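You operate a simulated robot arm through the tools that you are given. There is no shell and no other tool. Be economical: measure what you need, move in short steps, check, and stop when the job is done.

You are at the controls of a simulated two-armed robot. One attempt, no reset.

TASK
Wrap the purple roll in paper and draw the blue pusher out again.
Fine: steady it with the other hand, it ends within 4 cm of its place; paper under the roll to the green mark, work the white lever out and back till the paper covers the roll, lever back; pinch nothing.

It is judged by the outcome, as a careful person would: the job done as asked, and still so three seconds after it is handed in. It fails if anything else is knocked over, pushed out of place, dropped, spilled or broken. A push-on lid holds only when it is set on centred and level and pressed home; a screw cap is set on level and turned clockwise until tight.

THE ROBOT
Two 6-joint arms with two-finger parallel grippers on one trunk, on a base that drives. Base frame: it is fixed to the floor where the robot stands at the start and does not move with it; the origin is under the middle of the robot, x ahead of it, y to its left, z up. Readings come in mm, rad, newtons and seconds.
The left shoulder is at the start at [60, 187, 1122], the right one opposite. Places, roughly: blue pusher [500, 200, 800]; dented brown tube (19x4x4 cm) [800, 600, 900]; gold square plug (8x4x4 cm) [600, 700, 800]; white lever on the brown plate [400, 300, 800]. Payload 1.57 kg a hand.
The tool frame of a hand sits at the grasp point between the pads (the TCP): z along the fingers, y along the line on which they close. The tips reach 30 mm beyond it. The gripper opens to 110 mm. The fingers are 24 mm wide and 12 mm thick; the gripper's body (48 by 112 mm) begins 78 mm behind the TCP.
Orientation is that of the tool frame in the base frame, as a unit quaternion [x, y, z, w]. With the fingers straight down and closing along the base's y, the tool's x points along the base's -x, its y along +y and its z along -z.

THE INTERFACE
- The arms move only by the tool drive_tool. It takes "left_motion", "right_motion" or both (then of equal length, played together; a hand with none holds still); each is a list of rows, each a list of 2 entries, a list of its own where there are three numbers: the shift along the base's x, y, z in m, then the turn, a rotation vector about the base's x, y, z in rad. In form: [[[x, y, z], [wx, wy, wz]], ...]. A call has 1 to 12 rows; each row is the pose to reach, as a shift and turn from the pose commanded when the call began. "left_grip" and "right_grip" are, for a hand that has rows, the finger opening in m, from 0 to 0.11, set as the call begins (left out, the last holds). Each row takes 0.2 s and may step no farther than 50 mm and 0.15 rad from the row before; otherwise, or with a gripper value out of range, the whole call is refused. A pose out of reach is approached as far as the arm can. The call stops where the force on the tool passes 40 N (or 10 N more than at its start, if that is more) or the arm is blocked; 0.2 s more then pass. Each finger travels about 153 mm/s and halts on what it meets, pressing with about 41 N; the grip force reading is that of the motor and also rises with nothing between the fingers. The clock runs only during rows and for 0.2 s after the last one: add rows that repeat a pose to give the fingers time. It gives the time, the measured TCP pose, the force on the tool (base axes), the opening and the grip force at its end, in the units of the frame above (readings bear some noise), with the torque about the TCP (base axes, N m) and any sound that the robot's microphone picked up, and new pictures: "views" is both (left out), scene, wrist or none (wrist: the cameras of the hands that moved).
- Cameras (640 x 400 px; columns grow to the right, rows downward): "scene" is now at [8.9, 8, 1650]; the picture's right is [0.11, -0.99, 0.00], its down [-0.86, -0.09, -0.51] and it looks along [0.50, 0.05, -0.86] (base axes); focal length 263 px, centre (320, 200). "left" rides on the left gripper at [70, -16, -141] in its tool frame; the picture's right is [0.23, 0.97, 0.00], its down [-0.86, 0.20, -0.48] and it looks along [-0.47, 0.11, 0.88] (tool axes); focal length 222 px, centre (320, 200). "right" rides on the right gripper at [70, 16, -141] in its tool frame; the picture's right is [-0.23, 0.97, 0.00], its down [-0.86, -0.20, -0.48] and it looks along [-0.47, -0.11, 0.88] (tool axes); focal length 222 px, centre (320, 200). There is no depth. A picture from a camera that has moved, and an enlarged one, comes with that camera's place and axes in the base frame and with its lens.
- move_column(by): slides the trunk up (or, below 0, down) by that many mm; the arms and the scene camera ride with it, the base frame stays. It gives what a move gives, with no picture.
- base_move(legs): drives the robot by 1 to 6 legs, each [ahead, left, turn to the left] in mm, mm and rad, along the robot's own axes; the way and the turn of a leg run together, so that a leg with both is an arc; at most 1500 mm and 3.142 rad a leg. The arms and the cameras ride along, it lands a little off, and it stops where it bumps. It gives what a move gives, and a new picture of the scene camera.
- aim_head(pan, tilt): turns the head with the scene camera to pan (to the left, within 1.501 rad either way) and tilt (down, from -0.506 to 1.204), counted from straight ahead of the robot. It gives what a move gives, and a new picture of the scene camera.
- close_up(camera, box): a new picture of the part [left, top, right, bottom] of that camera's present view, enlarged. No time passes.
- finish_job(): hands the job in; it is judged then, once.

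Work in short steps. Places have to be worked out from the pictures, the camera data and where the tool is seen: move nearer, look again, correct. Check each grasp and each placing, and mend what went wrong. You have 120 turns and 260 pictures in all, those below and enlarged ones among them. Open the grippers and draw the arms clear of the work before you hand the job in, unless the task says otherwise; then end with one line.

The tools are called after ">>>" by a JSON object that holds its "op" and its "data". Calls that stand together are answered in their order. drive_tool: Moves the arms, as the interface text tells. Its arguments: {"type":"object","properties":{"left_motion":{"type":"array","items":{"type":"array"}},"left_grip":{"type":"number"},"right_motion":{"type":"array","items":{"type":"array"}},"right_grip":{"type":"number"},"views":{"type":"string","enum":["both","scene","wrist","none"]}},"required":[]} The other tools are called the same way: move_column (by) slides the trunk up or down; base_move (legs) drives the base; aim_head (pan, tilt) turns the head that bears the scene camera; close_up (camera, box) takes an enlarged picture of a part of a camera's view; finish_job () hands the job in.

At the start:

```text
clock: 0.0
left_tcp_pos: [286.6, 366.2, 1160.6]
left_orientation: [0.0, 1.0, 0.0, 0.001]
left_wrist_force: [0.5, -0.1, 0.8]
left_ft_torque: [-0.05, 0.03, 0.01]
left_width: 110.0
left_gripper_force: 0.0
right_tcp_pos: [278.1, 38.9, 1137.9]
right_orientation: [0.0, 1.0, 0.0, 0.0]
right_wrist_force: [0.1, 0.4, -0.1]
right_ft_torque: [0.0, -0.03, 0.01]
right_width: 110.1
right_gripper_force: 0.1
trunk travel left (down, up): [-750.0, 240.0]
robot x, y, heading: [-0.2, -0.3, -0.006]
head pan, tilt: [0.105, 1.038]
```

scene: 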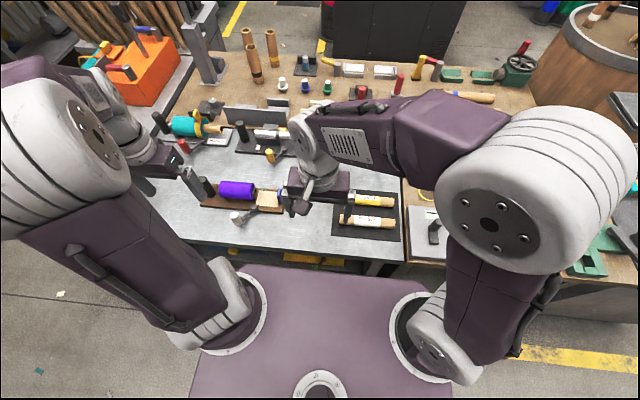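
right: 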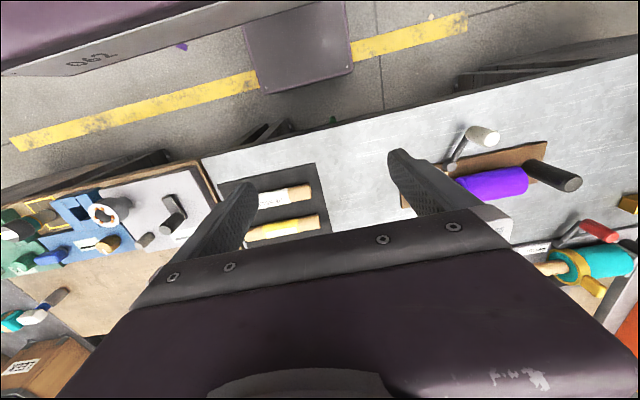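
left: 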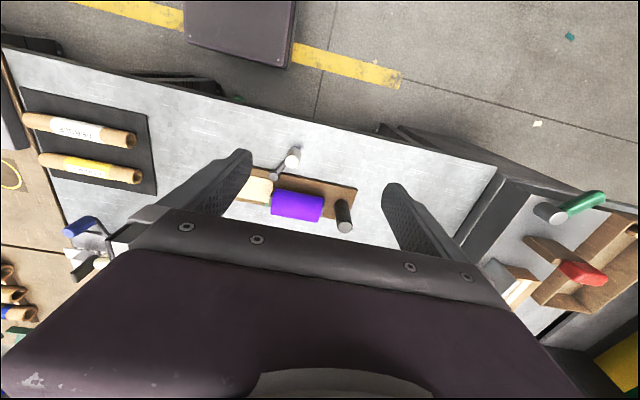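

I look closer at the brown plate with the purple roll, the lever and the pusher before moving.

>>> {"op": "close_up", "data": {"camera": "left", "box": [200, 130, 400, 255]}}

>>> {"op": "close_up", "data": {"camera": "scene", "box": [140, 80, 400, 260]}}

>>> {"op": "close_up", "data": {"camera": "right", "box": [380, 100, 640, 260]}}

```text
3.20 times, centred on (300, 192) of left
camera zoom: at [217.0, 350.8, 1299.9], right [-0.23, 0.97, 0.0], down [0.85, 0.2, 0.48], along [0.47, 0.11, -0.88], focal length 711 px, centre (384, 224)
```

zoom: 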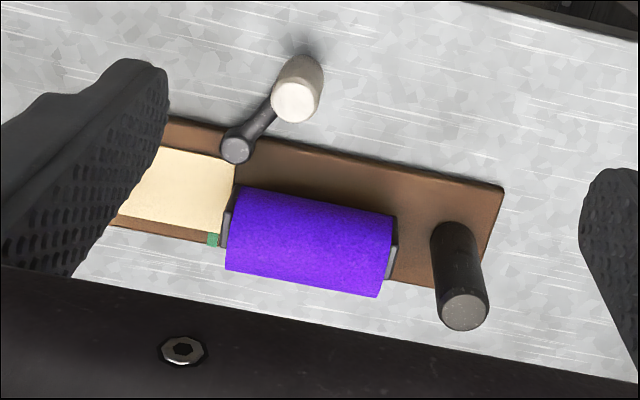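

```text
2.22 times, centred on (270, 170) of scene
camera zoom: at [8.9, 8.0, 1650.0], right [0.11, -0.99, 0.0], down [-0.86, -0.09, -0.51], along [0.5, 0.05, -0.86], focal length 584 px, centre (431, 267)
```

zoom: 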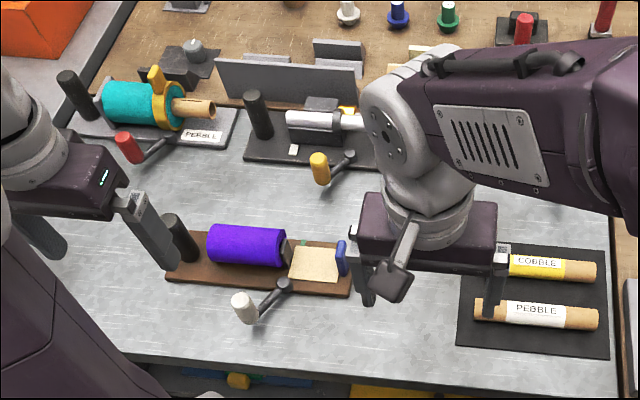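

```text
2.46 times, centred on (510, 180) of right
camera zoom: at [208.5, 53.5, 1279.3], right [0.23, 0.97, 0.0], down [0.86, -0.2, 0.48], along [0.47, -0.11, -0.88], focal length 547 px, centre (-148, 249)
```

zoom: 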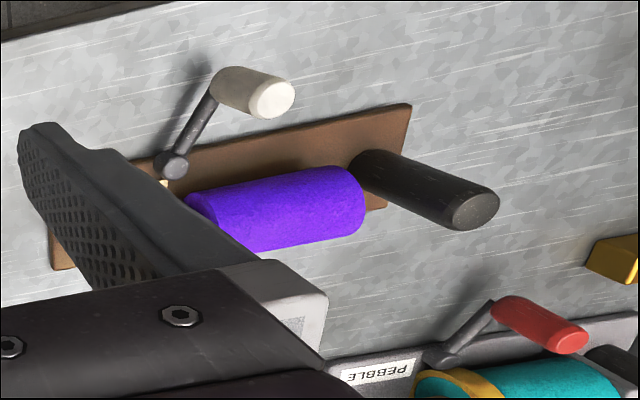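

The plate is at about z≈800, black post top ≈[484,468,904], lever knob top ≈[373,330,873]. I move the hands apart sideways to clear the view of the plate.

>>> {"op": "drive_tool", "data": {"right_motion": [[[0, -0.045, 0], [0, 0, 0]], [[0, -0.09, 0], [0, 0, 0]], [[0, -0.13, 0], [0, 0, 0]]], "left_motion": [[[0, 0.045, 0], [0, 0, 0]], [[0, 0.08, 0], [0, 0, 0]], [[0, 0.08, 0], [0, 0, 0]]], "views": "none"}}

>>> {"op": "close_up", "data": {"camera": "scene", "box": [190, 160, 310, 235]}}

>>> {"op": "close_up", "data": {"camera": "left", "box": [130, 100, 330, 225]}}

```text
clock: 0.8
left_tcp_pos: [286.4, 445.8, 1159.6]
left_orientation: [0.001, 1.0, 0.001, 0.001]
left_wrist_force: [0.5, 0.0, -0.3]
left_ft_torque: [0.01, -0.02, 0.02]
left_width: 110.2
left_gripper_force: 0.1
right_tcp_pos: [276.5, -92.7, 1138.4]
right_orientation: [-0.001, 1.0, 0.001, 0.0]
right_wrist_force: [0.2, 0.4, 0.0]
right_ft_torque: [0.05, -0.02, 0.0]
right_width: 110.3
right_gripper_force: 0.0
trunk travel left (down, up): [-750.0, 240.0]
robot x, y, heading: [0.5, 2.5, 0.002]
head pan, tilt: [0.105, 1.038]
```

```text
5.33 times, centred on (250, 198) of scene
camera zoom: at [8.1, 5.7, 1650.1], right [0.11, -0.99, 0.0], down [-0.86, -0.09, -0.51], along [0.5, 0.05, -0.86], focal length 1403 px, centre (693, 213)
```

zoom: 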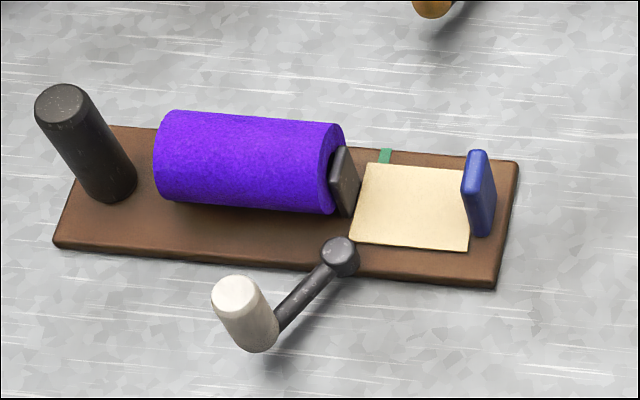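

```text
3.20 times, centred on (230, 162) of left
camera zoom: at [216.7, 429.9, 1301.0], right [-0.23, 0.97, 0.0], down [0.85, 0.2, 0.48], along [0.47, 0.11, -0.88], focal length 711 px, centre (608, 320)
```

zoom: 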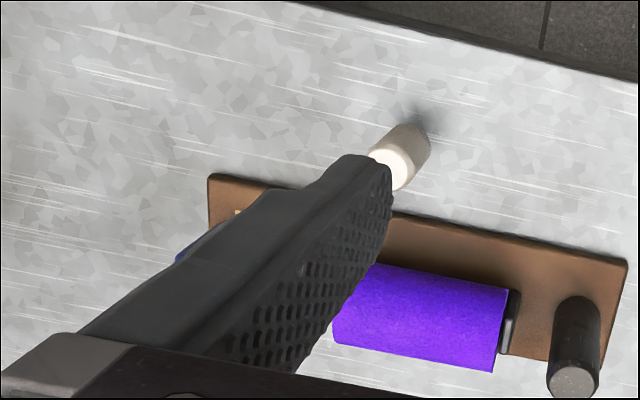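

The plate spans x≈430–532, y≈184–490 at z≈797, pusher near y≈200, green mark at y≈282. I bring the right hand above the pusher side for a closer look.

>>> {"op": "drive_tool", "data": {"right_motion": [[[0.015, 0.035, -0.017], [0, 0, 0]], [[0.03, 0.07, -0.034], [0, 0, 0]], [[0.045, 0.105, -0.051], [0, 0, 0]], [[0.06, 0.14, -0.068], [0, 0, 0]], [[0.075, 0.175, -0.085], [0, 0, 0]], [[0.09, 0.21, -0.1], [0, 0, 0]], [[0.105, 0.245, -0.11], [0, 0, 0]], [[0.12, 0.27, -0.11], [0, 0, 0]]], "views": "both"}}

```text
clock: 2.6
left_tcp_pos: [287.1, 446.9, 1159.3]
left_orientation: [0.0, 1.0, -0.001, 0.002]
left_wrist_force: [-0.2, 0.7, 0.0]
left_ft_torque: [0.01, -0.01, 0.01]
left_width: 110.2
left_gripper_force: 0.1
right_tcp_pos: [397.5, 178.8, 1025.9]
right_orientation: [0.0, 1.0, 0.0, -0.001]
right_wrist_force: [0.7, 0.3, 1.2]
right_ft_torque: [-0.05, 0.02, 0.01]
right_width: 110.0
right_gripper_force: 0.0
trunk travel left (down, up): [-750.0, 240.0]
robot x, y, heading: [1.0, 1.2, -0.0]
head pan, tilt: [0.105, 1.038]
camera scene: at [9.7, 8.9, 1650.1], right [0.11, -0.99, 0.0], down [-0.86, -0.09, -0.51], along [0.5, 0.05, -0.86], focal length 263 px, centre (320, 200)
camera right: at [329.3, 194.2, 1168.2], right [0.23, 0.97, 0.0], down [0.86, -0.2, 0.48], along [0.46, -0.11, -0.88], focal length 222 px, centre (320, 200)
```

scene: 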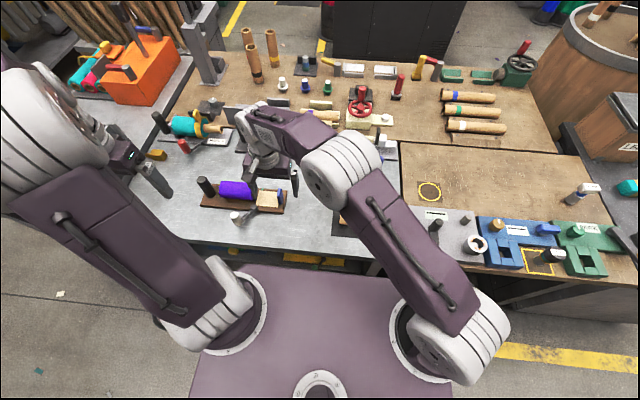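
right: 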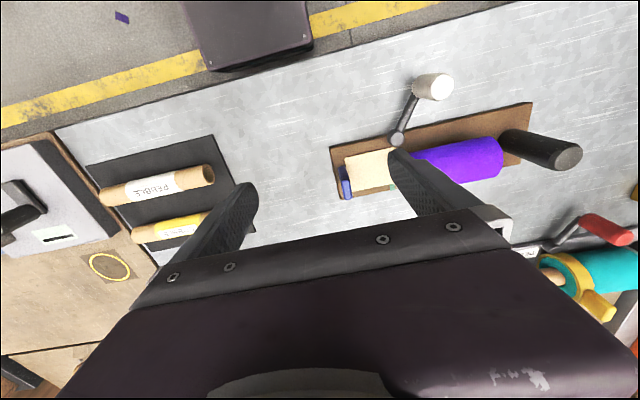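

>>> {"op": "close_up", "data": {"camera": "right", "box": [300, 60, 460, 210]}}

```text
2.67 times, centred on (380, 135) of right
camera zoom: at [329.3, 194.2, 1168.2], right [0.23, 0.97, 0.0], down [0.86, -0.2, 0.48], along [0.46, -0.11, -0.88], focal length 592 px, centre (160, 373)
```

zoom: 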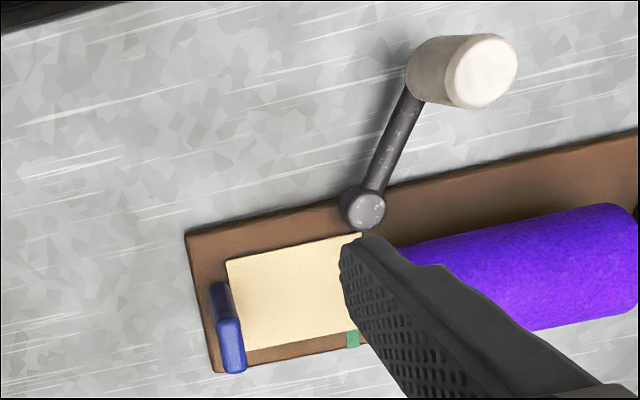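

Pusher: x≈468–499, y≈200, top z≈857. I plan to grip it and the post across x, so I yaw both hands 90° while going above their targets.

>>> {"op": "drive_tool", "data": {"right_motion": [[[0.007, 0.002, -0.005], [0, 0, 0.1309]], [[0.014, 0.004, -0.01], [0, 0, 0.2618]], [[0.021, 0.006, -0.015], [0, 0, 0.3927]], [[0.028, 0.008, -0.02], [0, 0, 0.5236]], [[0.035, 0.01, -0.025], [0, 0, 0.6545]], [[0.042, 0.012, -0.03], [0, 0, 0.7854]], [[0.049, 0.014, -0.035], [0, 0, 0.9163]], [[0.056, 0.016, -0.04], [0, 0, 1.0472]], [[0.063, 0.018, -0.045], [0, 0, 1.1781]], [[0.07, 0.02, -0.05], [0, 0, 1.309]], [[0.078, 0.021, -0.055], [0, 0, 1.4399]], [[0.086, 0.021, -0.06], [0, 0, 1.5708]]], "left_motion": [[[0.016, 0.002, -0.013], [0, 0, -0.1309]], [[0.032, 0.004, -0.026], [0, 0, -0.2618]], [[0.048, 0.006, -0.039], [0, 0, -0.3927]], [[0.064, 0.008, -0.052], [0, 0, -0.5236]], [[0.08, 0.01, -0.065], [0, 0, -0.6545]], [[0.096, 0.012, -0.078], [0, 0, -0.7854]], [[0.112, 0.014, -0.091], [0, 0, -0.9163]], [[0.128, 0.016, -0.104], [0, 0, -1.0472]], [[0.144, 0.018, -0.117], [0, 0, -1.1781]], [[0.16, 0.02, -0.13], [0, 0, -1.309]], [[0.178, 0.02, -0.145], [0, 0, -1.4399]], [[0.195, 0.02, -0.16], [0, 0, -1.5708]]], "views": "both"}}

```text
clock: 5.2
left_tcp_pos: [481.9, 466.9, 998.7]
left_orientation: [0.709, 0.706, 0.0, 0.0]
left_wrist_force: [0.2, 0.1, -0.5]
left_ft_torque: [0.0, 0.02, 0.01]
left_width: 110.0
left_gripper_force: 0.0
right_tcp_pos: [459.9, 175.0, 967.6]
right_orientation: [0.708, -0.707, 0.0, 0.0]
right_wrist_force: [1.3, 1.8, 0.0]
right_ft_torque: [-0.02, 0.03, -0.02]
right_width: 110.0
right_gripper_force: 0.0
right hand out of reach, approached as far as the arm can: row 7, 8, 9, 10, 11, 12
trunk travel left (down, up): [-750.0, 240.0]
robot x, y, heading: [-1.5, 2.0, -0.004]
head pan, tilt: [0.105, 1.038]
camera scene: at [11.2, 8.7, 1650.1], right [0.11, -0.99, 0.0], down [-0.86, -0.09, -0.51], along [0.5, 0.05, -0.86], focal length 263 px, centre (320, 200)
camera right: at [444.1, 104.1, 1110.5], right [-0.97, 0.22, 0.0], down [0.2, 0.86, 0.48], along [0.11, 0.47, -0.88], focal length 222 px, centre (320, 200)
camera left: at [467.4, 538.4, 1139.2], right [0.97, 0.22, 0.0], down [0.2, -0.85, 0.48], along [0.11, -0.47, -0.88], focal length 222 px, centre (320, 200)
```

scene: 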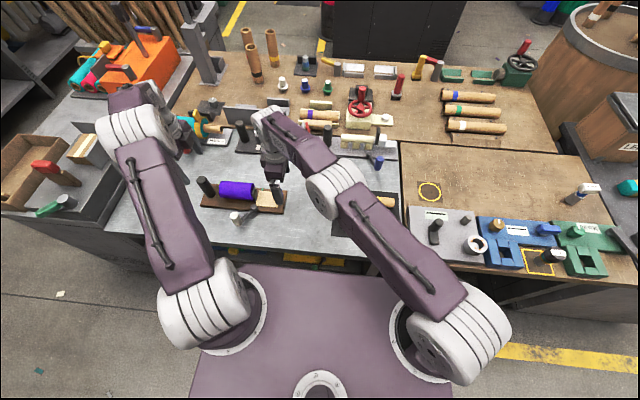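
right: 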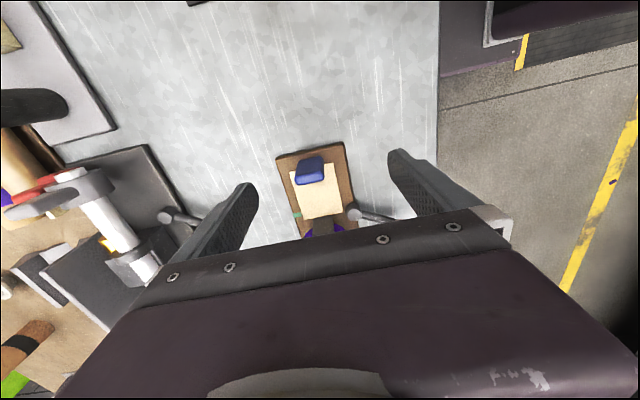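
left: 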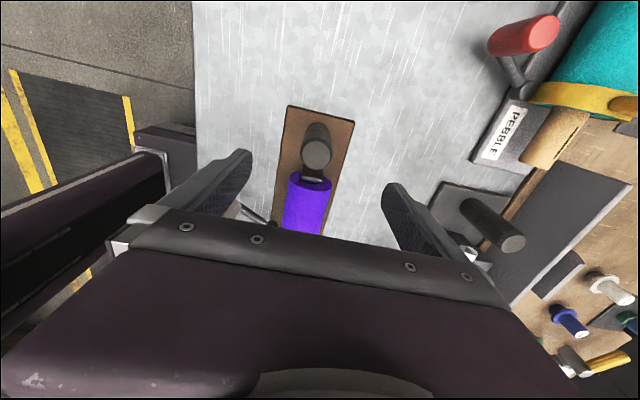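

The right hand is at its reach limit, so I drive the base 180 mm left; hands stay well above everything (tips ≥ 935).

>>> {"op": "base_move", "data": {"legs": [[0, 180, 0]]}}

```text
clock: 6.7
left_tcp_pos: [480.9, 646.1, 999.3]
left_orientation: [0.707, 0.707, -0.001, 0.0]
left_wrist_force: [-0.3, -0.7, 0.0]
left_ft_torque: [0.03, 0.04, -0.01]
left_width: 110.0
left_gripper_force: 0.1
right_tcp_pos: [458.2, 353.6, 969.5]
right_orientation: [0.707, -0.707, 0.0, -0.001]
right_wrist_force: [-0.5, -0.3, -0.4]
right_ft_torque: [0.03, -0.03, 0.01]
right_width: 110.0
right_gripper_force: 0.0
trunk travel left (down, up): [-750.0, 240.0]
robot x, y, heading: [-1.5, 179.6, 0.002]
head pan, tilt: [0.105, 1.038]
camera scene: at [8.7, 186.2, 1650.1], right [0.11, -0.99, 0.0], down [-0.86, -0.09, -0.51], along [0.5, 0.05, -0.86], focal length 263 px, centre (320, 200)
```

scene: 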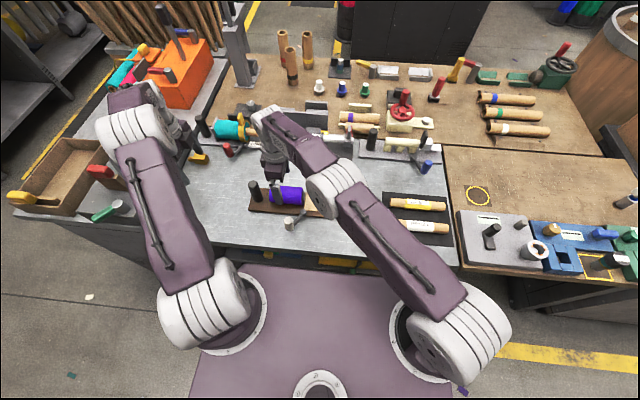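

Now both hands return over pusher and post; then I look through the wrist cameras.

>>> {"op": "drive_tool", "data": {"right_motion": [[[0.005, -0.04, 0], [0, 0, 0]], [[0.012, -0.08, 0], [0, 0, 0]], [[0.02, -0.12, 0], [0, 0, 0]], [[0.026, -0.156, -0.01], [0, 0, 0]], [[0.026, -0.156, -0.01], [0, 0, 0]]], "left_motion": [[[0, -0.045, 0], [0, 0, 0]], [[0, -0.09, 0], [0, 0, 0]], [[0, -0.135, 0], [0, 0, 0]], [[0.001, -0.179, -0.02], [0, 0, 0]], [[0.001, -0.179, -0.02], [0, 0, 0]]], "views": "both"}}

```text
clock: 7.9
left_tcp_pos: [481.0, 468.8, 979.1]
left_orientation: [0.707, 0.707, -0.001, 0.001]
left_wrist_force: [0.7, -0.3, 0.4]
left_ft_torque: [-0.05, -0.01, 0.04]
left_width: 110.0
left_gripper_force: 0.1
right_tcp_pos: [486.9, 198.1, 959.8]
right_orientation: [0.707, -0.707, 0.001, 0.001]
right_wrist_force: [0.3, -0.3, -0.2]
right_ft_torque: [-0.02, 0.0, -0.01]
right_width: 110.0
right_gripper_force: 0.0
trunk travel left (down, up): [-750.0, 240.0]
robot x, y, heading: [1.2, 180.6, -0.0]
head pan, tilt: [0.105, 1.038]
camera scene: at [8.5, 190.3, 1650.0], right [0.11, -0.99, 0.0], down [-0.86, -0.09, -0.51], along [0.5, 0.05, -0.86], focal length 263 px, centre (320, 200)
camera right: at [470.5, 128.2, 1101.1], right [-0.97, 0.23, 0.0], down [0.2, 0.86, 0.48], along [0.11, 0.46, -0.88], focal length 222 px, centre (320, 200)
camera left: at [464.9, 540.8, 1119.5], right [0.97, 0.23, 0.0], down [0.2, -0.85, 0.48], along [0.11, -0.47, -0.88], focal length 222 px, centre (320, 200)
```

scene: 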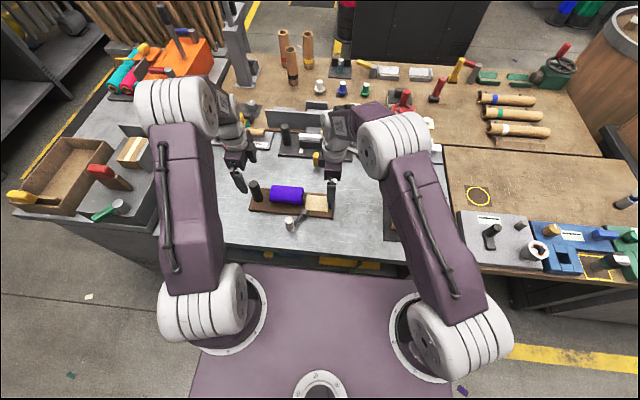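
right: 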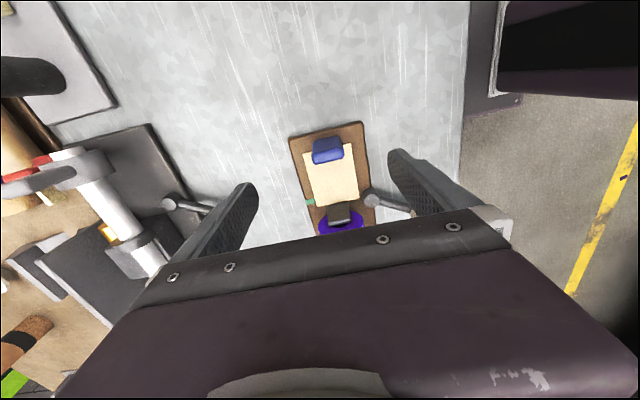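
left: 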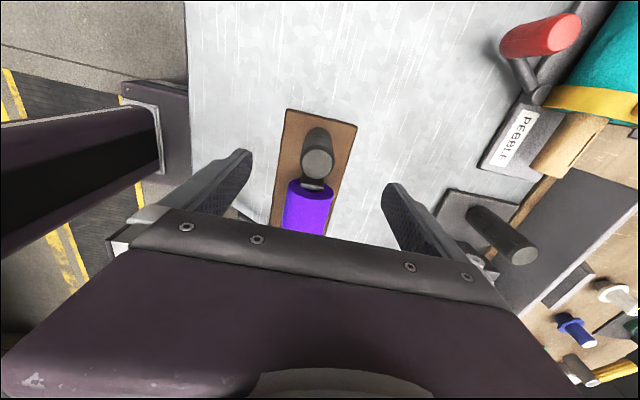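

>>> {"op": "close_up", "data": {"camera": "right", "box": [270, 115, 430, 240]}}

>>> {"op": "close_up", "data": {"camera": "left", "box": [250, 100, 390, 240]}}

>>> {"op": "close_up", "data": {"camera": "scene", "box": [230, 150, 350, 240]}}

```text
3.20 times, centred on (350, 178) of right
camera zoom: at [470.5, 128.2, 1101.1], right [-0.97, 0.23, 0.0], down [0.2, 0.86, 0.48], along [0.11, 0.46, -0.88], focal length 711 px, centre (224, 272)
```

zoom: 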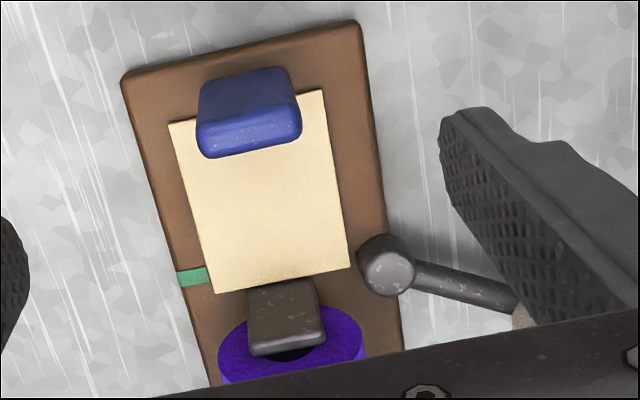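

```text
2.86 times, centred on (320, 170) of left
camera zoom: at [464.9, 540.8, 1119.5], right [0.97, 0.23, 0.0], down [0.2, -0.85, 0.48], along [0.11, -0.47, -0.88], focal length 635 px, centre (320, 286)
```

zoom: 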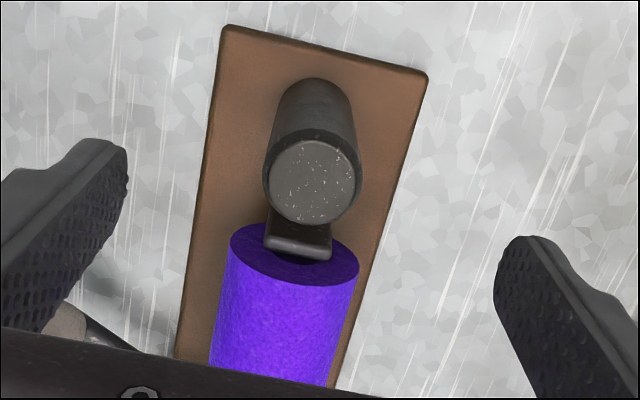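

```text
4.44 times, centred on (290, 195) of scene
camera zoom: at [8.5, 190.3, 1650.0], right [0.11, -0.99, 0.0], down [-0.86, -0.09, -0.51], along [0.5, 0.05, -0.86], focal length 1169 px, centre (453, 222)
```

zoom: 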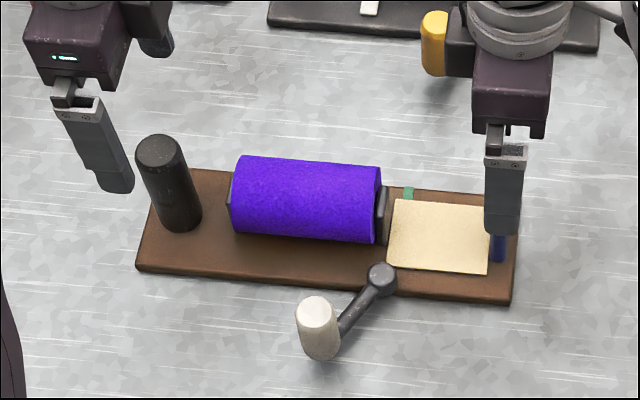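

Post centre ≈[480,466.5], top 904; pusher x 460–498, y 197–210, top 857; block at y≈298, green mark y≈286. I lower both hands around post and pusher, still open.

>>> {"op": "drive_tool", "data": {"right_motion": [[[-0.008, 0.001, -0.03], [0, 0, 0]], [[-0.008, 0.001, -0.06], [0, 0, 0]], [[-0.008, 0.001, -0.085], [0, 0, 0]], [[-0.008, 0.001, -0.103], [0, 0, 0]], [[-0.008, 0.001, -0.103], [0, 0, 0]]], "left_motion": [[[-0.001, -0.002, -0.03], [0, 0, 0]], [[-0.001, -0.002, -0.05], [0, 0, 0]], [[-0.001, -0.002, -0.075], [0, 0, 0]], [[-0.001, -0.002, -0.089], [0, 0, 0]], [[-0.001, -0.002, -0.089], [0, 0, 0]]], "views": "both"}}

```text
clock: 9.1
left_tcp_pos: [483.2, 466.8, 891.2]
left_orientation: [0.708, 0.707, 0.0, 0.001]
left_wrist_force: [0.2, 1.2, 0.1]
left_ft_torque: [0.04, -0.01, 0.0]
left_width: 110.0
left_gripper_force: 0.1
right_tcp_pos: [477.6, 202.1, 857.8]
right_orientation: [0.707, -0.707, 0.0, 0.0]
right_wrist_force: [0.6, -0.4, 0.2]
right_ft_torque: [-0.01, 0.01, 0.02]
right_width: 110.0
right_gripper_force: 0.0
trunk travel left (down, up): [-750.0, 240.0]
robot x, y, heading: [-1.2, 181.7, -0.001]
head pan, tilt: [0.105, 1.038]
camera scene: at [8.4, 188.2, 1650.1], right [0.11, -0.99, 0.0], down [-0.86, -0.09, -0.51], along [0.5, 0.05, -0.86], focal length 263 px, centre (320, 200)
camera right: at [460.3, 129.8, 998.1], right [-0.97, 0.23, 0.0], down [0.2, 0.86, 0.48], along [0.11, 0.47, -0.88], focal length 222 px, centre (320, 200)
camera left: at [466.3, 537.9, 1031.7], right [0.97, 0.23, 0.0], down [0.2, -0.85, 0.48], along [0.11, -0.47, -0.88], focal length 222 px, centre (320, 200)
```

scene: 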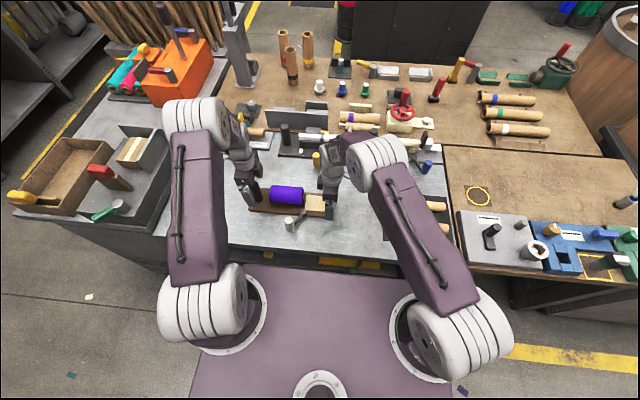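
right: 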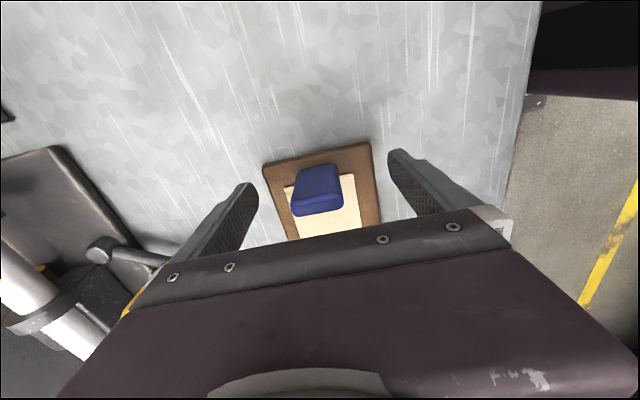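
left: 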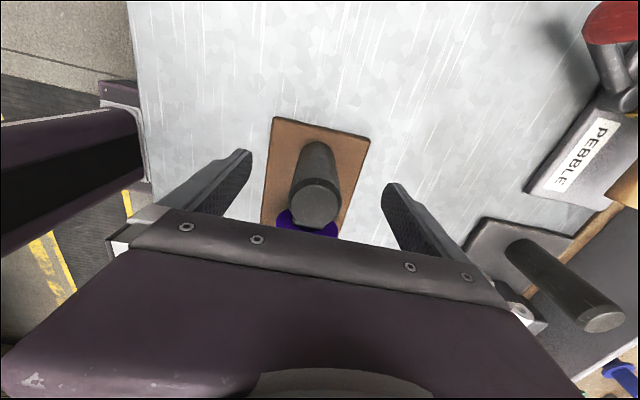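

Both are centred between the fingers. I close the left hand on the post first.

>>> {"op": "drive_tool", "data": {"left_motion": [[[0, 0, 0], [0, 0, 0]], [[0, 0, 0], [0, 0, 0]], [[0, 0, 0], [0, 0, 0]]], "left_grip": 0.01, "views": "wrist"}}

```text
clock: 9.9
left_tcp_pos: [482.7, 467.3, 891.1]
left_orientation: [0.707, 0.707, 0.0, 0.001]
left_wrist_force: [0.1, -0.2, 0.1]
left_ft_torque: [-0.03, 0.29, -0.01]
left_width: 35.4
left_gripper_force: 41.1
right_tcp_pos: [477.8, 200.3, 857.3]
right_orientation: [0.707, -0.707, -0.001, 0.0]
right_wrist_force: [-0.8, -0.1, 0.2]
right_ft_torque: [0.02, 0.0, 0.02]
right_width: 110.1
right_gripper_force: 0.1
trunk travel left (down, up): [-750.0, 240.0]
robot x, y, heading: [-2.9, 181.1, 0.0]
head pan, tilt: [0.105, 1.038]
camera left: at [466.8, 537.9, 1031.5], right [0.97, 0.23, 0.0], down [0.2, -0.85, 0.48], along [0.11, -0.47, -0.88], focal length 222 px, centre (320, 200)
```

left: 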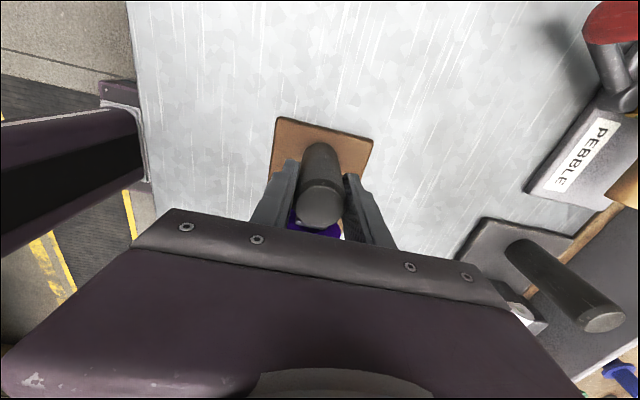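

The post is gripped (35 mm). Now the right hand closes on the pusher.

>>> {"op": "drive_tool", "data": {"right_motion": [[[0, 0, 0], [0, 0, 0]], [[0, 0, 0], [0, 0, 0]], [[0, 0, 0], [0, 0, 0]]], "right_grip": 0.01, "views": "wrist"}}

```text
clock: 10.7
left_tcp_pos: [483.2, 466.0, 891.6]
left_orientation: [0.707, 0.707, -0.001, 0.001]
left_wrist_force: [-1.3, 0.7, -0.7]
left_ft_torque: [0.22, 0.41, -0.17]
left_width: 35.5
left_gripper_force: 41.5
right_tcp_pos: [475.9, 200.7, 857.5]
right_orientation: [0.707, -0.707, 0.0, 0.0]
right_wrist_force: [2.0, -0.8, 0.0]
right_ft_torque: [0.06, -0.35, -0.45]
right_width: 35.5
right_gripper_force: 41.0
trunk travel left (down, up): [-750.0, 240.0]
robot x, y, heading: [-1.7, 178.8, 0.004]
head pan, tilt: [0.105, 1.038]
camera right: at [460.8, 129.8, 998.2], right [-0.97, 0.23, 0.0], down [0.2, 0.85, 0.48], along [0.11, 0.47, -0.88], focal length 222 px, centre (320, 200)
```

right: 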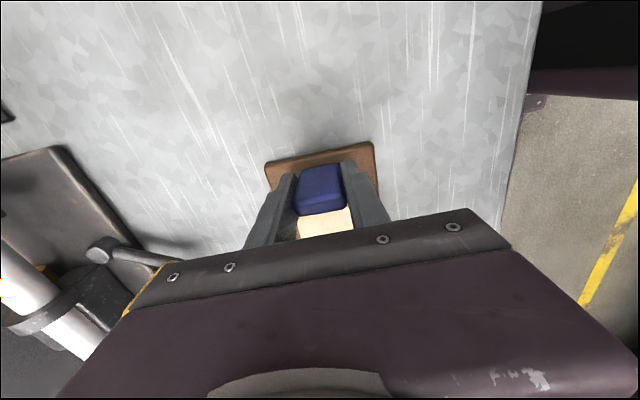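

Pusher gripped (35.5 mm). I push it along +y slowly, 60 mm first.

>>> {"op": "drive_tool", "data": {"right_motion": [[[0, 0.012, 0], [0, 0, 0]], [[0, 0.024, 0], [0, 0, 0]], [[0, 0.036, 0], [0, 0, 0]], [[0, 0.048, 0], [0, 0, 0]], [[0, 0.06, 0], [0, 0, 0]], [[0, 0.06, 0], [0, 0, 0]]], "views": "both"}}

>>> {"op": "close_up", "data": {"camera": "scene", "box": [230, 150, 350, 240]}}

```text
clock: 12.1
left_tcp_pos: [482.2, 467.5, 891.7]
left_orientation: [0.707, 0.707, 0.0, 0.001]
left_wrist_force: [-1.3, 3.6, 0.2]
left_ft_torque: [0.39, 0.61, 0.04]
left_width: 35.6
left_gripper_force: 41.1
right_tcp_pos: [478.4, 259.6, 857.2]
right_orientation: [0.707, -0.707, 0.0, 0.0]
right_wrist_force: [5.2, -2.2, 9.6]
right_ft_torque: [-0.27, -0.13, -0.43]
right_width: 35.4
right_gripper_force: 40.5
trunk travel left (down, up): [-750.0, 240.0]
robot x, y, heading: [1.2, 177.6, -0.001]
head pan, tilt: [0.105, 1.038]
camera scene: at [8.9, 188.4, 1650.1], right [0.11, -0.99, 0.0], down [-0.86, -0.09, -0.51], along [0.5, 0.05, -0.86], focal length 263 px, centre (320, 200)
camera right: at [461.5, 188.7, 998.1], right [-0.97, 0.23, 0.0], down [0.2, 0.86, 0.48], along [0.11, 0.47, -0.88], focal length 222 px, centre (320, 200)
```

scene: 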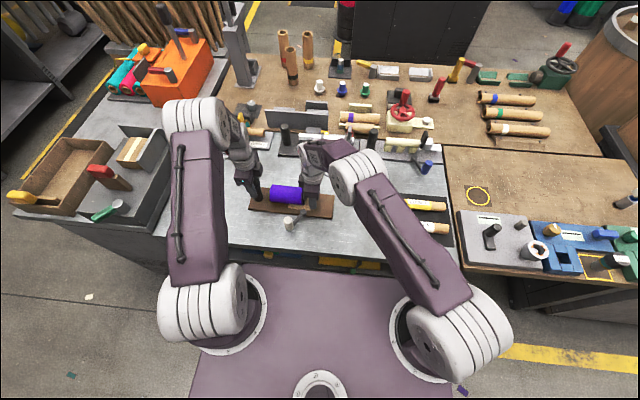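
right: 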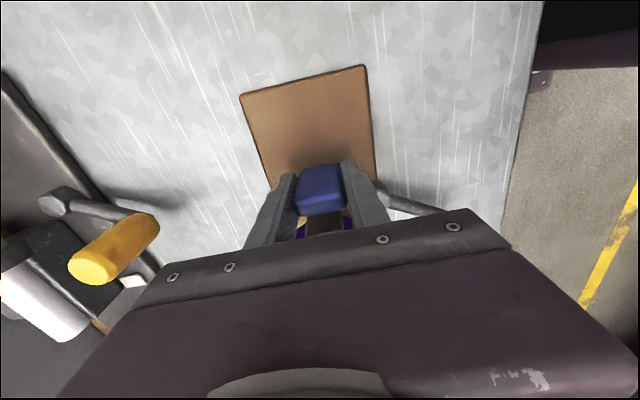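

```text
4.44 times, centred on (290, 195) of scene
camera zoom: at [8.9, 188.4, 1650.1], right [0.11, -0.99, 0.0], down [-0.86, -0.09, -0.51], along [0.5, 0.05, -0.86], focal length 1169 px, centre (453, 222)
```

zoom: 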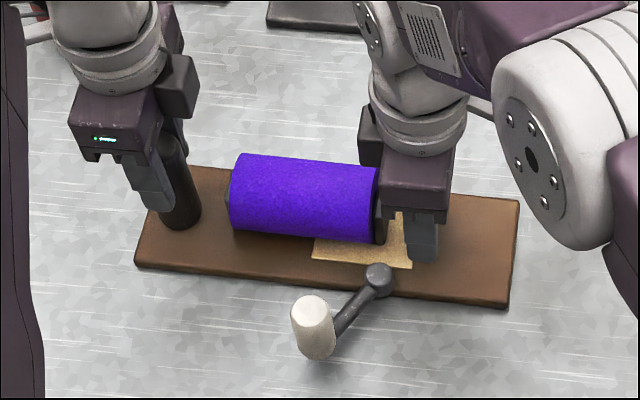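

The paper slides under the roll. I go on 14 mm more, then check the green mark.

>>> {"op": "drive_tool", "data": {"right_motion": [[[0, 0.005, 0], [0, 0, 0]], [[0, 0.01, 0], [0, 0, 0]], [[0, 0.015, 0], [0, 0, 0]], [[0, 0.015, 0], [0, 0, 0]]], "views": "none"}}

>>> {"op": "close_up", "data": {"camera": "scene", "box": [280, 175, 340, 220]}}

>>> {"op": "close_up", "data": {"camera": "right", "box": [240, 130, 400, 250]}}

```text
clock: 13.1
left_tcp_pos: [481.7, 466.8, 890.5]
left_orientation: [0.707, 0.707, 0.0, 0.001]
left_wrist_force: [-6.5, 4.6, 3.8]
left_ft_torque: [0.16, 0.61, -0.25]
left_width: 35.4
left_gripper_force: 41.0
right_tcp_pos: [475.7, 275.3, 856.6]
right_orientation: [-0.707, 0.707, 0.001, -0.002]
right_wrist_force: [6.3, -3.9, -0.6]
right_ft_torque: [0.0, -0.62, -0.88]
right_width: 35.4
right_gripper_force: 41.3
trunk travel left (down, up): [-750.0, 240.0]
robot x, y, heading: [-1.1, 185.7, 0.007]
head pan, tilt: [0.105, 1.038]
```

```text
8.89 times, centred on (310, 198) of scene
camera zoom: at [8.9, 188.4, 1650.0], right [0.11, -0.99, 0.0], down [-0.86, -0.09, -0.51], along [0.5, 0.05, -0.86], focal length 2338 px, centre (409, 222)
```

zoom: 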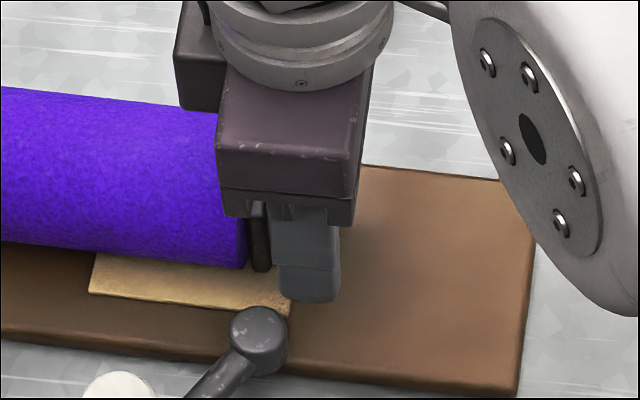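

```text
3.33 times, centred on (320, 190) of right
camera zoom: at [459.9, 203.8, 998.2], right [-0.97, 0.23, 0.0], down [0.2, 0.86, 0.48], along [0.11, 0.47, -0.88], focal length 740 px, centre (320, 233)
```

zoom: 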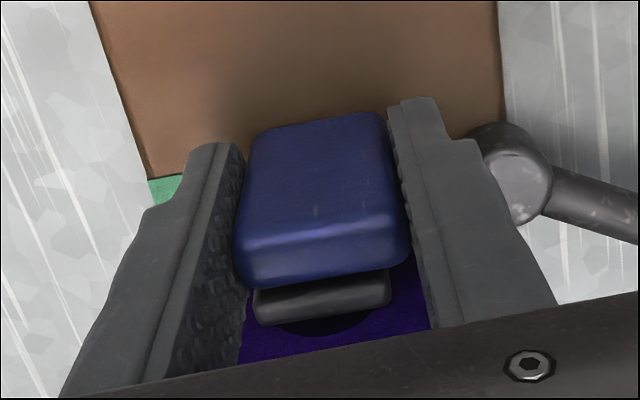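

The pusher's face is at y≈285, at the near edge of the green mark (≈283–291). A last 4 mm centres it on the mark.

>>> {"op": "drive_tool", "data": {"right_motion": [[[0, 0.002, 0], [0, 0, 0]], [[0, 0.004, 0], [0, 0, 0]], [[0, 0.004, 0], [0, 0, 0]]], "views": "none"}}

>>> {"op": "close_up", "data": {"camera": "right", "box": [240, 130, 400, 250]}}

```text
clock: 13.9
left_tcp_pos: [482.7, 467.2, 890.7]
left_orientation: [0.707, 0.707, 0.0, 0.001]
left_wrist_force: [-5.8, 3.2, 8.7]
left_ft_torque: [-0.5, 1.06, -0.12]
left_width: 35.3
left_gripper_force: 41.5
right_tcp_pos: [476.6, 278.7, 856.1]
right_orientation: [0.707, -0.707, 0.0, 0.001]
right_wrist_force: [4.3, -2.9, -6.3]
right_ft_torque: [-0.91, -0.71, -0.72]
right_width: 35.6
right_gripper_force: 41.1
trunk travel left (down, up): [-750.0, 240.0]
robot x, y, heading: [-3.1, 179.5, 0.002]
head pan, tilt: [0.105, 1.038]
```

```text
3.33 times, centred on (320, 190) of right
camera zoom: at [460.5, 207.8, 998.4], right [-0.97, 0.23, 0.0], down [0.2, 0.86, 0.48], along [0.11, 0.46, -0.88], focal length 740 px, centre (320, 233)
```

zoom: 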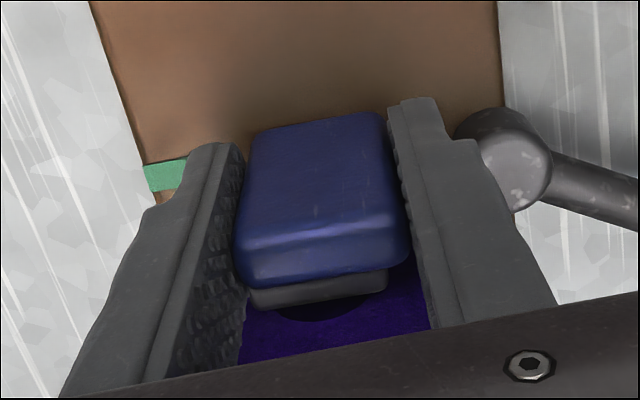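

Pusher stands at the mark. I open the right hand just slightly and raise it straight up, leaving the pusher in place.

>>> {"op": "drive_tool", "data": {"right_motion": [[[0, 0, 0], [0, 0, 0]], [[0, 0, 0], [0, 0, 0]], [[0, 0, 0.02], [0, 0, 0]], [[0, 0, 0.045], [0, 0, 0]], [[0, 0, 0.08], [0, 0, 0]], [[0, -0.03, 0.11], [0, 0, 0]], [[0, -0.07, 0.13], [0, 0, 0]]], "right_grip": 0.046, "views": "wrist"}}

>>> {"op": "close_up", "data": {"camera": "scene", "box": [230, 150, 350, 240]}}

```text
clock: 15.5
left_tcp_pos: [482.5, 465.9, 891.4]
left_orientation: [0.707, 0.707, -0.001, 0.001]
left_wrist_force: [0.5, -2.0, 1.1]
left_ft_torque: [0.68, 0.34, 0.11]
left_width: 35.4
left_gripper_force: 40.6
right_tcp_pos: [478.3, 207.7, 987.6]
right_orientation: [-0.707, 0.707, 0.0, 0.0]
right_wrist_force: [0.0, 0.5, 0.5]
right_ft_torque: [-0.01, 0.03, -0.01]
right_width: 46.2
right_gripper_force: 0.0
trunk travel left (down, up): [-750.0, 240.0]
robot x, y, heading: [1.6, 177.8, -0.0]
head pan, tilt: [0.105, 1.038]
camera right: at [462.4, 136.9, 1128.6], right [-0.97, 0.23, 0.0], down [0.2, 0.85, 0.48], along [0.11, 0.47, -0.88], focal length 222 px, centre (320, 200)
```

right: 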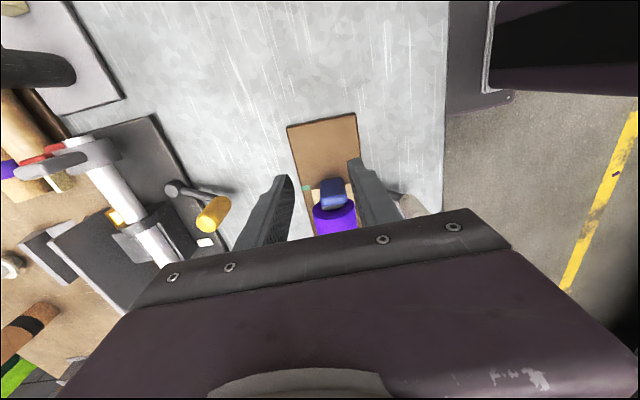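

```text
4.44 times, centred on (290, 195) of scene
camera zoom: at [9.0, 187.0, 1650.0], right [0.11, -0.99, 0.0], down [-0.86, -0.09, -0.51], along [0.5, 0.05, -0.86], focal length 1169 px, centre (453, 222)
```

zoom: 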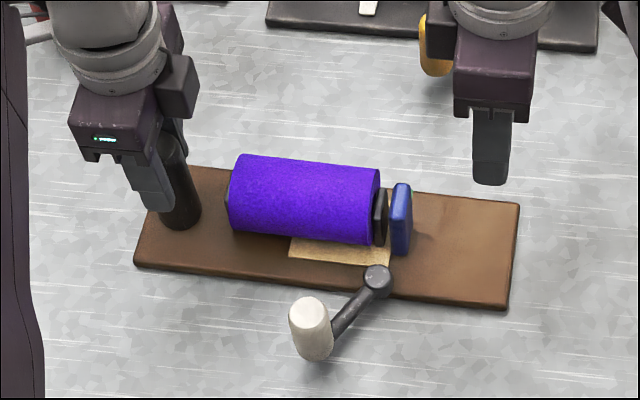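

Plate and paper stayed put. I turn the right hand back by 90° (closing along y) while moving toward above the lever knob (≈[375,331], top 873).

>>> {"op": "drive_tool", "data": {"right_motion": [[[-0.009, 0.0, 0], [0, 0, -0.1309]], [[-0.018, 0.0, 0], [0, 0, -0.2618]], [[-0.027, 0.0, 0], [0, 0, -0.3927]], [[-0.036, 0, 0], [0, 0, -0.5236]], [[-0.045, 0, 0], [0, 0, -0.6545]], [[-0.054, 0, 0], [0, 0, -0.7854]], [[-0.063, 0.0, 0], [0, 0, -0.9163]], [[-0.072, 0.02, 0], [0, 0, -1.0472]], [[-0.081, 0.04, 0], [0, 0, -1.1781]], [[-0.09, 0.06, 0], [0, 0, -1.309]], [[-0.097, 0.075, 0], [0, 0, -1.4399]], [[-0.104, 0.085, 0], [0, 0, -1.5708]]], "right_grip": 0.07, "views": "both"}}

```text
clock: 18.1
left_tcp_pos: [482.4, 467.3, 891.2]
left_orientation: [0.707, 0.707, 0.0, 0.001]
left_wrist_force: [-0.6, -0.9, 1.6]
left_ft_torque: [-0.13, 0.42, 0.03]
left_width: 35.3
left_gripper_force: 41.0
right_tcp_pos: [372.3, 292.3, 986.1]
right_orientation: [0.001, 1.0, 0.001, 0.0]
right_wrist_force: [-0.6, 0.1, 0.0]
right_ft_torque: [0.04, 0.01, 0.0]
right_width: 69.8
right_gripper_force: 0.1
trunk travel left (down, up): [-750.0, 240.0]
robot x, y, heading: [-2.6, 179.9, -0.005]
head pan, tilt: [0.105, 1.038]
camera scene: at [8.6, 188.0, 1650.0], right [0.11, -0.99, 0.0], down [-0.86, -0.09, -0.51], along [0.5, 0.05, -0.86], focal length 263 px, centre (320, 200)
camera right: at [302.5, 308.6, 1128.0], right [0.23, 0.97, 0.0], down [0.85, -0.2, 0.48], along [0.47, -0.11, -0.88], focal length 222 px, centre (320, 200)
```

scene: 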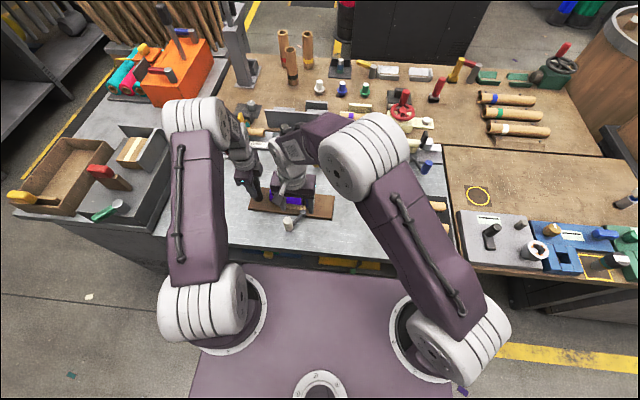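
right: 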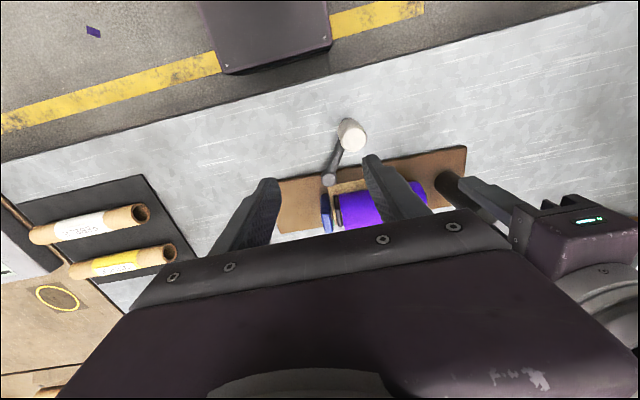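

There is room. I go above the knob at ≈[371,331] and check.

>>> {"op": "drive_tool", "data": {"right_motion": [[[0, 0.02, -0.015], [0, 0, 0]], [[-0.001, 0.038, -0.03], [0, 0, 0]], [[-0.001, 0.038, -0.055], [0, 0, 0]], [[-0.001, 0.038, -0.055], [0, 0, 0]]], "views": "wrist"}}

>>> {"op": "close_up", "data": {"camera": "scene", "box": [230, 150, 350, 240]}}

```text
clock: 19.1
left_tcp_pos: [481.9, 467.2, 890.3]
left_orientation: [0.707, 0.707, 0.0, 0.0]
left_wrist_force: [0.5, 1.2, 4.1]
left_ft_torque: [-0.3, 0.54, 0.04]
left_width: 35.1
left_gripper_force: 40.8
right_tcp_pos: [370.3, 330.5, 930.4]
right_orientation: [0.0, 1.0, 0.0, 0.0]
right_wrist_force: [0.0, 0.0, -0.1]
right_ft_torque: [-0.02, -0.01, 0.01]
right_width: 70.1
right_gripper_force: 0.1
trunk travel left (down, up): [-750.0, 240.0]
robot x, y, heading: [-2.2, 180.9, -0.001]
head pan, tilt: [0.105, 1.038]
camera right: at [301.0, 346.3, 1071.8], right [0.23, 0.97, 0.0], down [0.85, -0.2, 0.48], along [0.47, -0.11, -0.88], focal length 222 px, centre (320, 200)
```

right: 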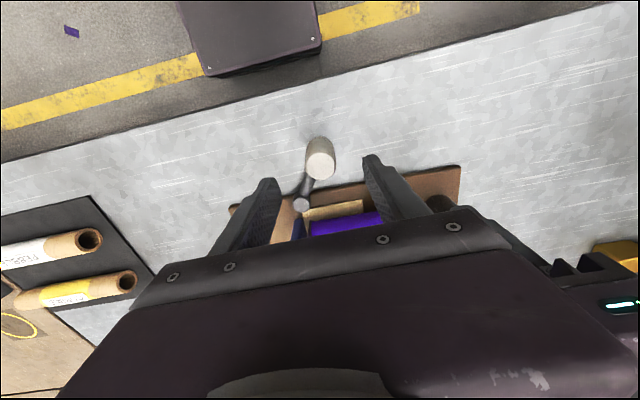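

```text
4.44 times, centred on (290, 195) of scene
camera zoom: at [8.5, 188.0, 1650.1], right [0.11, -0.99, 0.0], down [-0.86, -0.09, -0.51], along [0.5, 0.05, -0.86], focal length 1169 px, centre (453, 222)
```

zoom: 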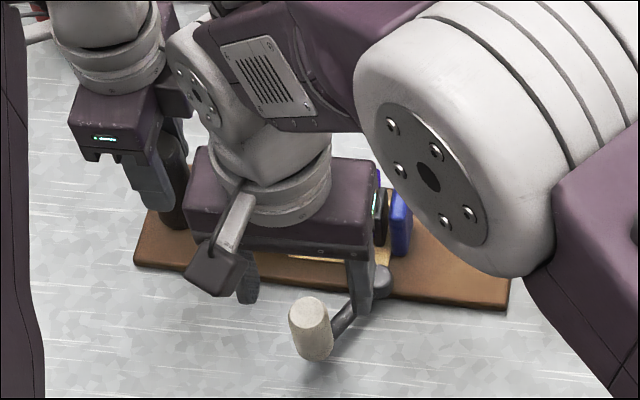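

Knob centred under the hand at ≈[369,331]. I descend to TCP z≈860 and close on it.

>>> {"op": "drive_tool", "data": {"right_motion": [[[0, 0, -0.03], [0, 0, 0]], [[0, 0.0, -0.055], [0, 0, 0]], [[0, 0.0, -0.07], [0, 0, 0]], [[0, 0.0, -0.07], [0, 0, 0]]], "views": "wrist"}}

>>> {"op": "drive_tool", "data": {"right_motion": [[[0, 0, 0], [0, 0, 0]], [[0, 0.0, 0], [0, 0, 0]], [[0, 0.0, 0], [0, 0, 0]]], "right_grip": 0.01, "views": "wrist"}}

```text
clock: 20.1
left_tcp_pos: [482.1, 467.4, 890.7]
left_orientation: [0.707, 0.707, 0.0, 0.002]
left_wrist_force: [1.1, 0.9, 4.5]
left_ft_torque: [-0.13, 0.5, 0.06]
left_width: 35.2
left_gripper_force: 41.1
right_tcp_pos: [371.6, 330.7, 861.4]
right_orientation: [0.0, 1.0, 0.001, 0.0]
right_wrist_force: [-0.6, 0.1, 0.0]
right_ft_torque: [0.04, 0.02, -0.02]
right_width: 70.1
right_gripper_force: 0.0
trunk travel left (down, up): [-750.0, 240.0]
robot x, y, heading: [1.2, 180.3, -0.0]
head pan, tilt: [0.105, 1.038]
camera right: at [301.6, 345.8, 1003.7], right [0.23, 0.97, 0.0], down [0.85, -0.2, 0.48], along [0.47, -0.11, -0.88], focal length 222 px, centre (320, 200)
```

right: 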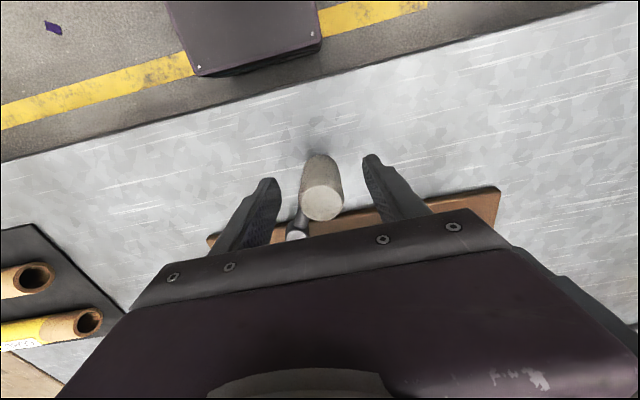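

```text
clock: 20.9
left_tcp_pos: [482.3, 467.5, 890.5]
left_orientation: [0.707, 0.707, -0.001, 0.001]
left_wrist_force: [2.4, -4.0, 7.0]
left_ft_torque: [-0.54, 0.88, 0.24]
left_width: 35.7
left_gripper_force: 41.0
right_tcp_pos: [370.9, 330.8, 862.9]
right_orientation: [0.0, 1.0, 0.0, 0.001]
right_wrist_force: [-1.3, 4.9, -1.2]
right_ft_torque: [-0.88, -0.26, 0.19]
right_width: 29.1
right_gripper_force: 38.8
trunk travel left (down, up): [-750.0, 240.0]
robot x, y, heading: [1.9, 179.6, -0.001]
head pan, tilt: [0.105, 1.038]
camera right: at [301.5, 345.9, 1003.8], right [0.23, 0.97, 0.0], down [0.86, -0.2, 0.48], along [0.47, -0.11, -0.88], focal length 222 px, centre (320, 200)
```

right: 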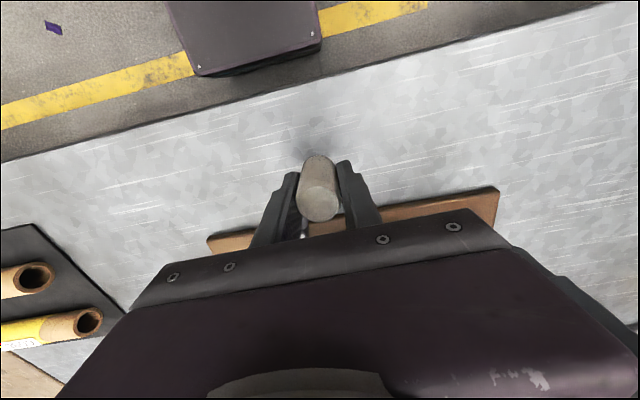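

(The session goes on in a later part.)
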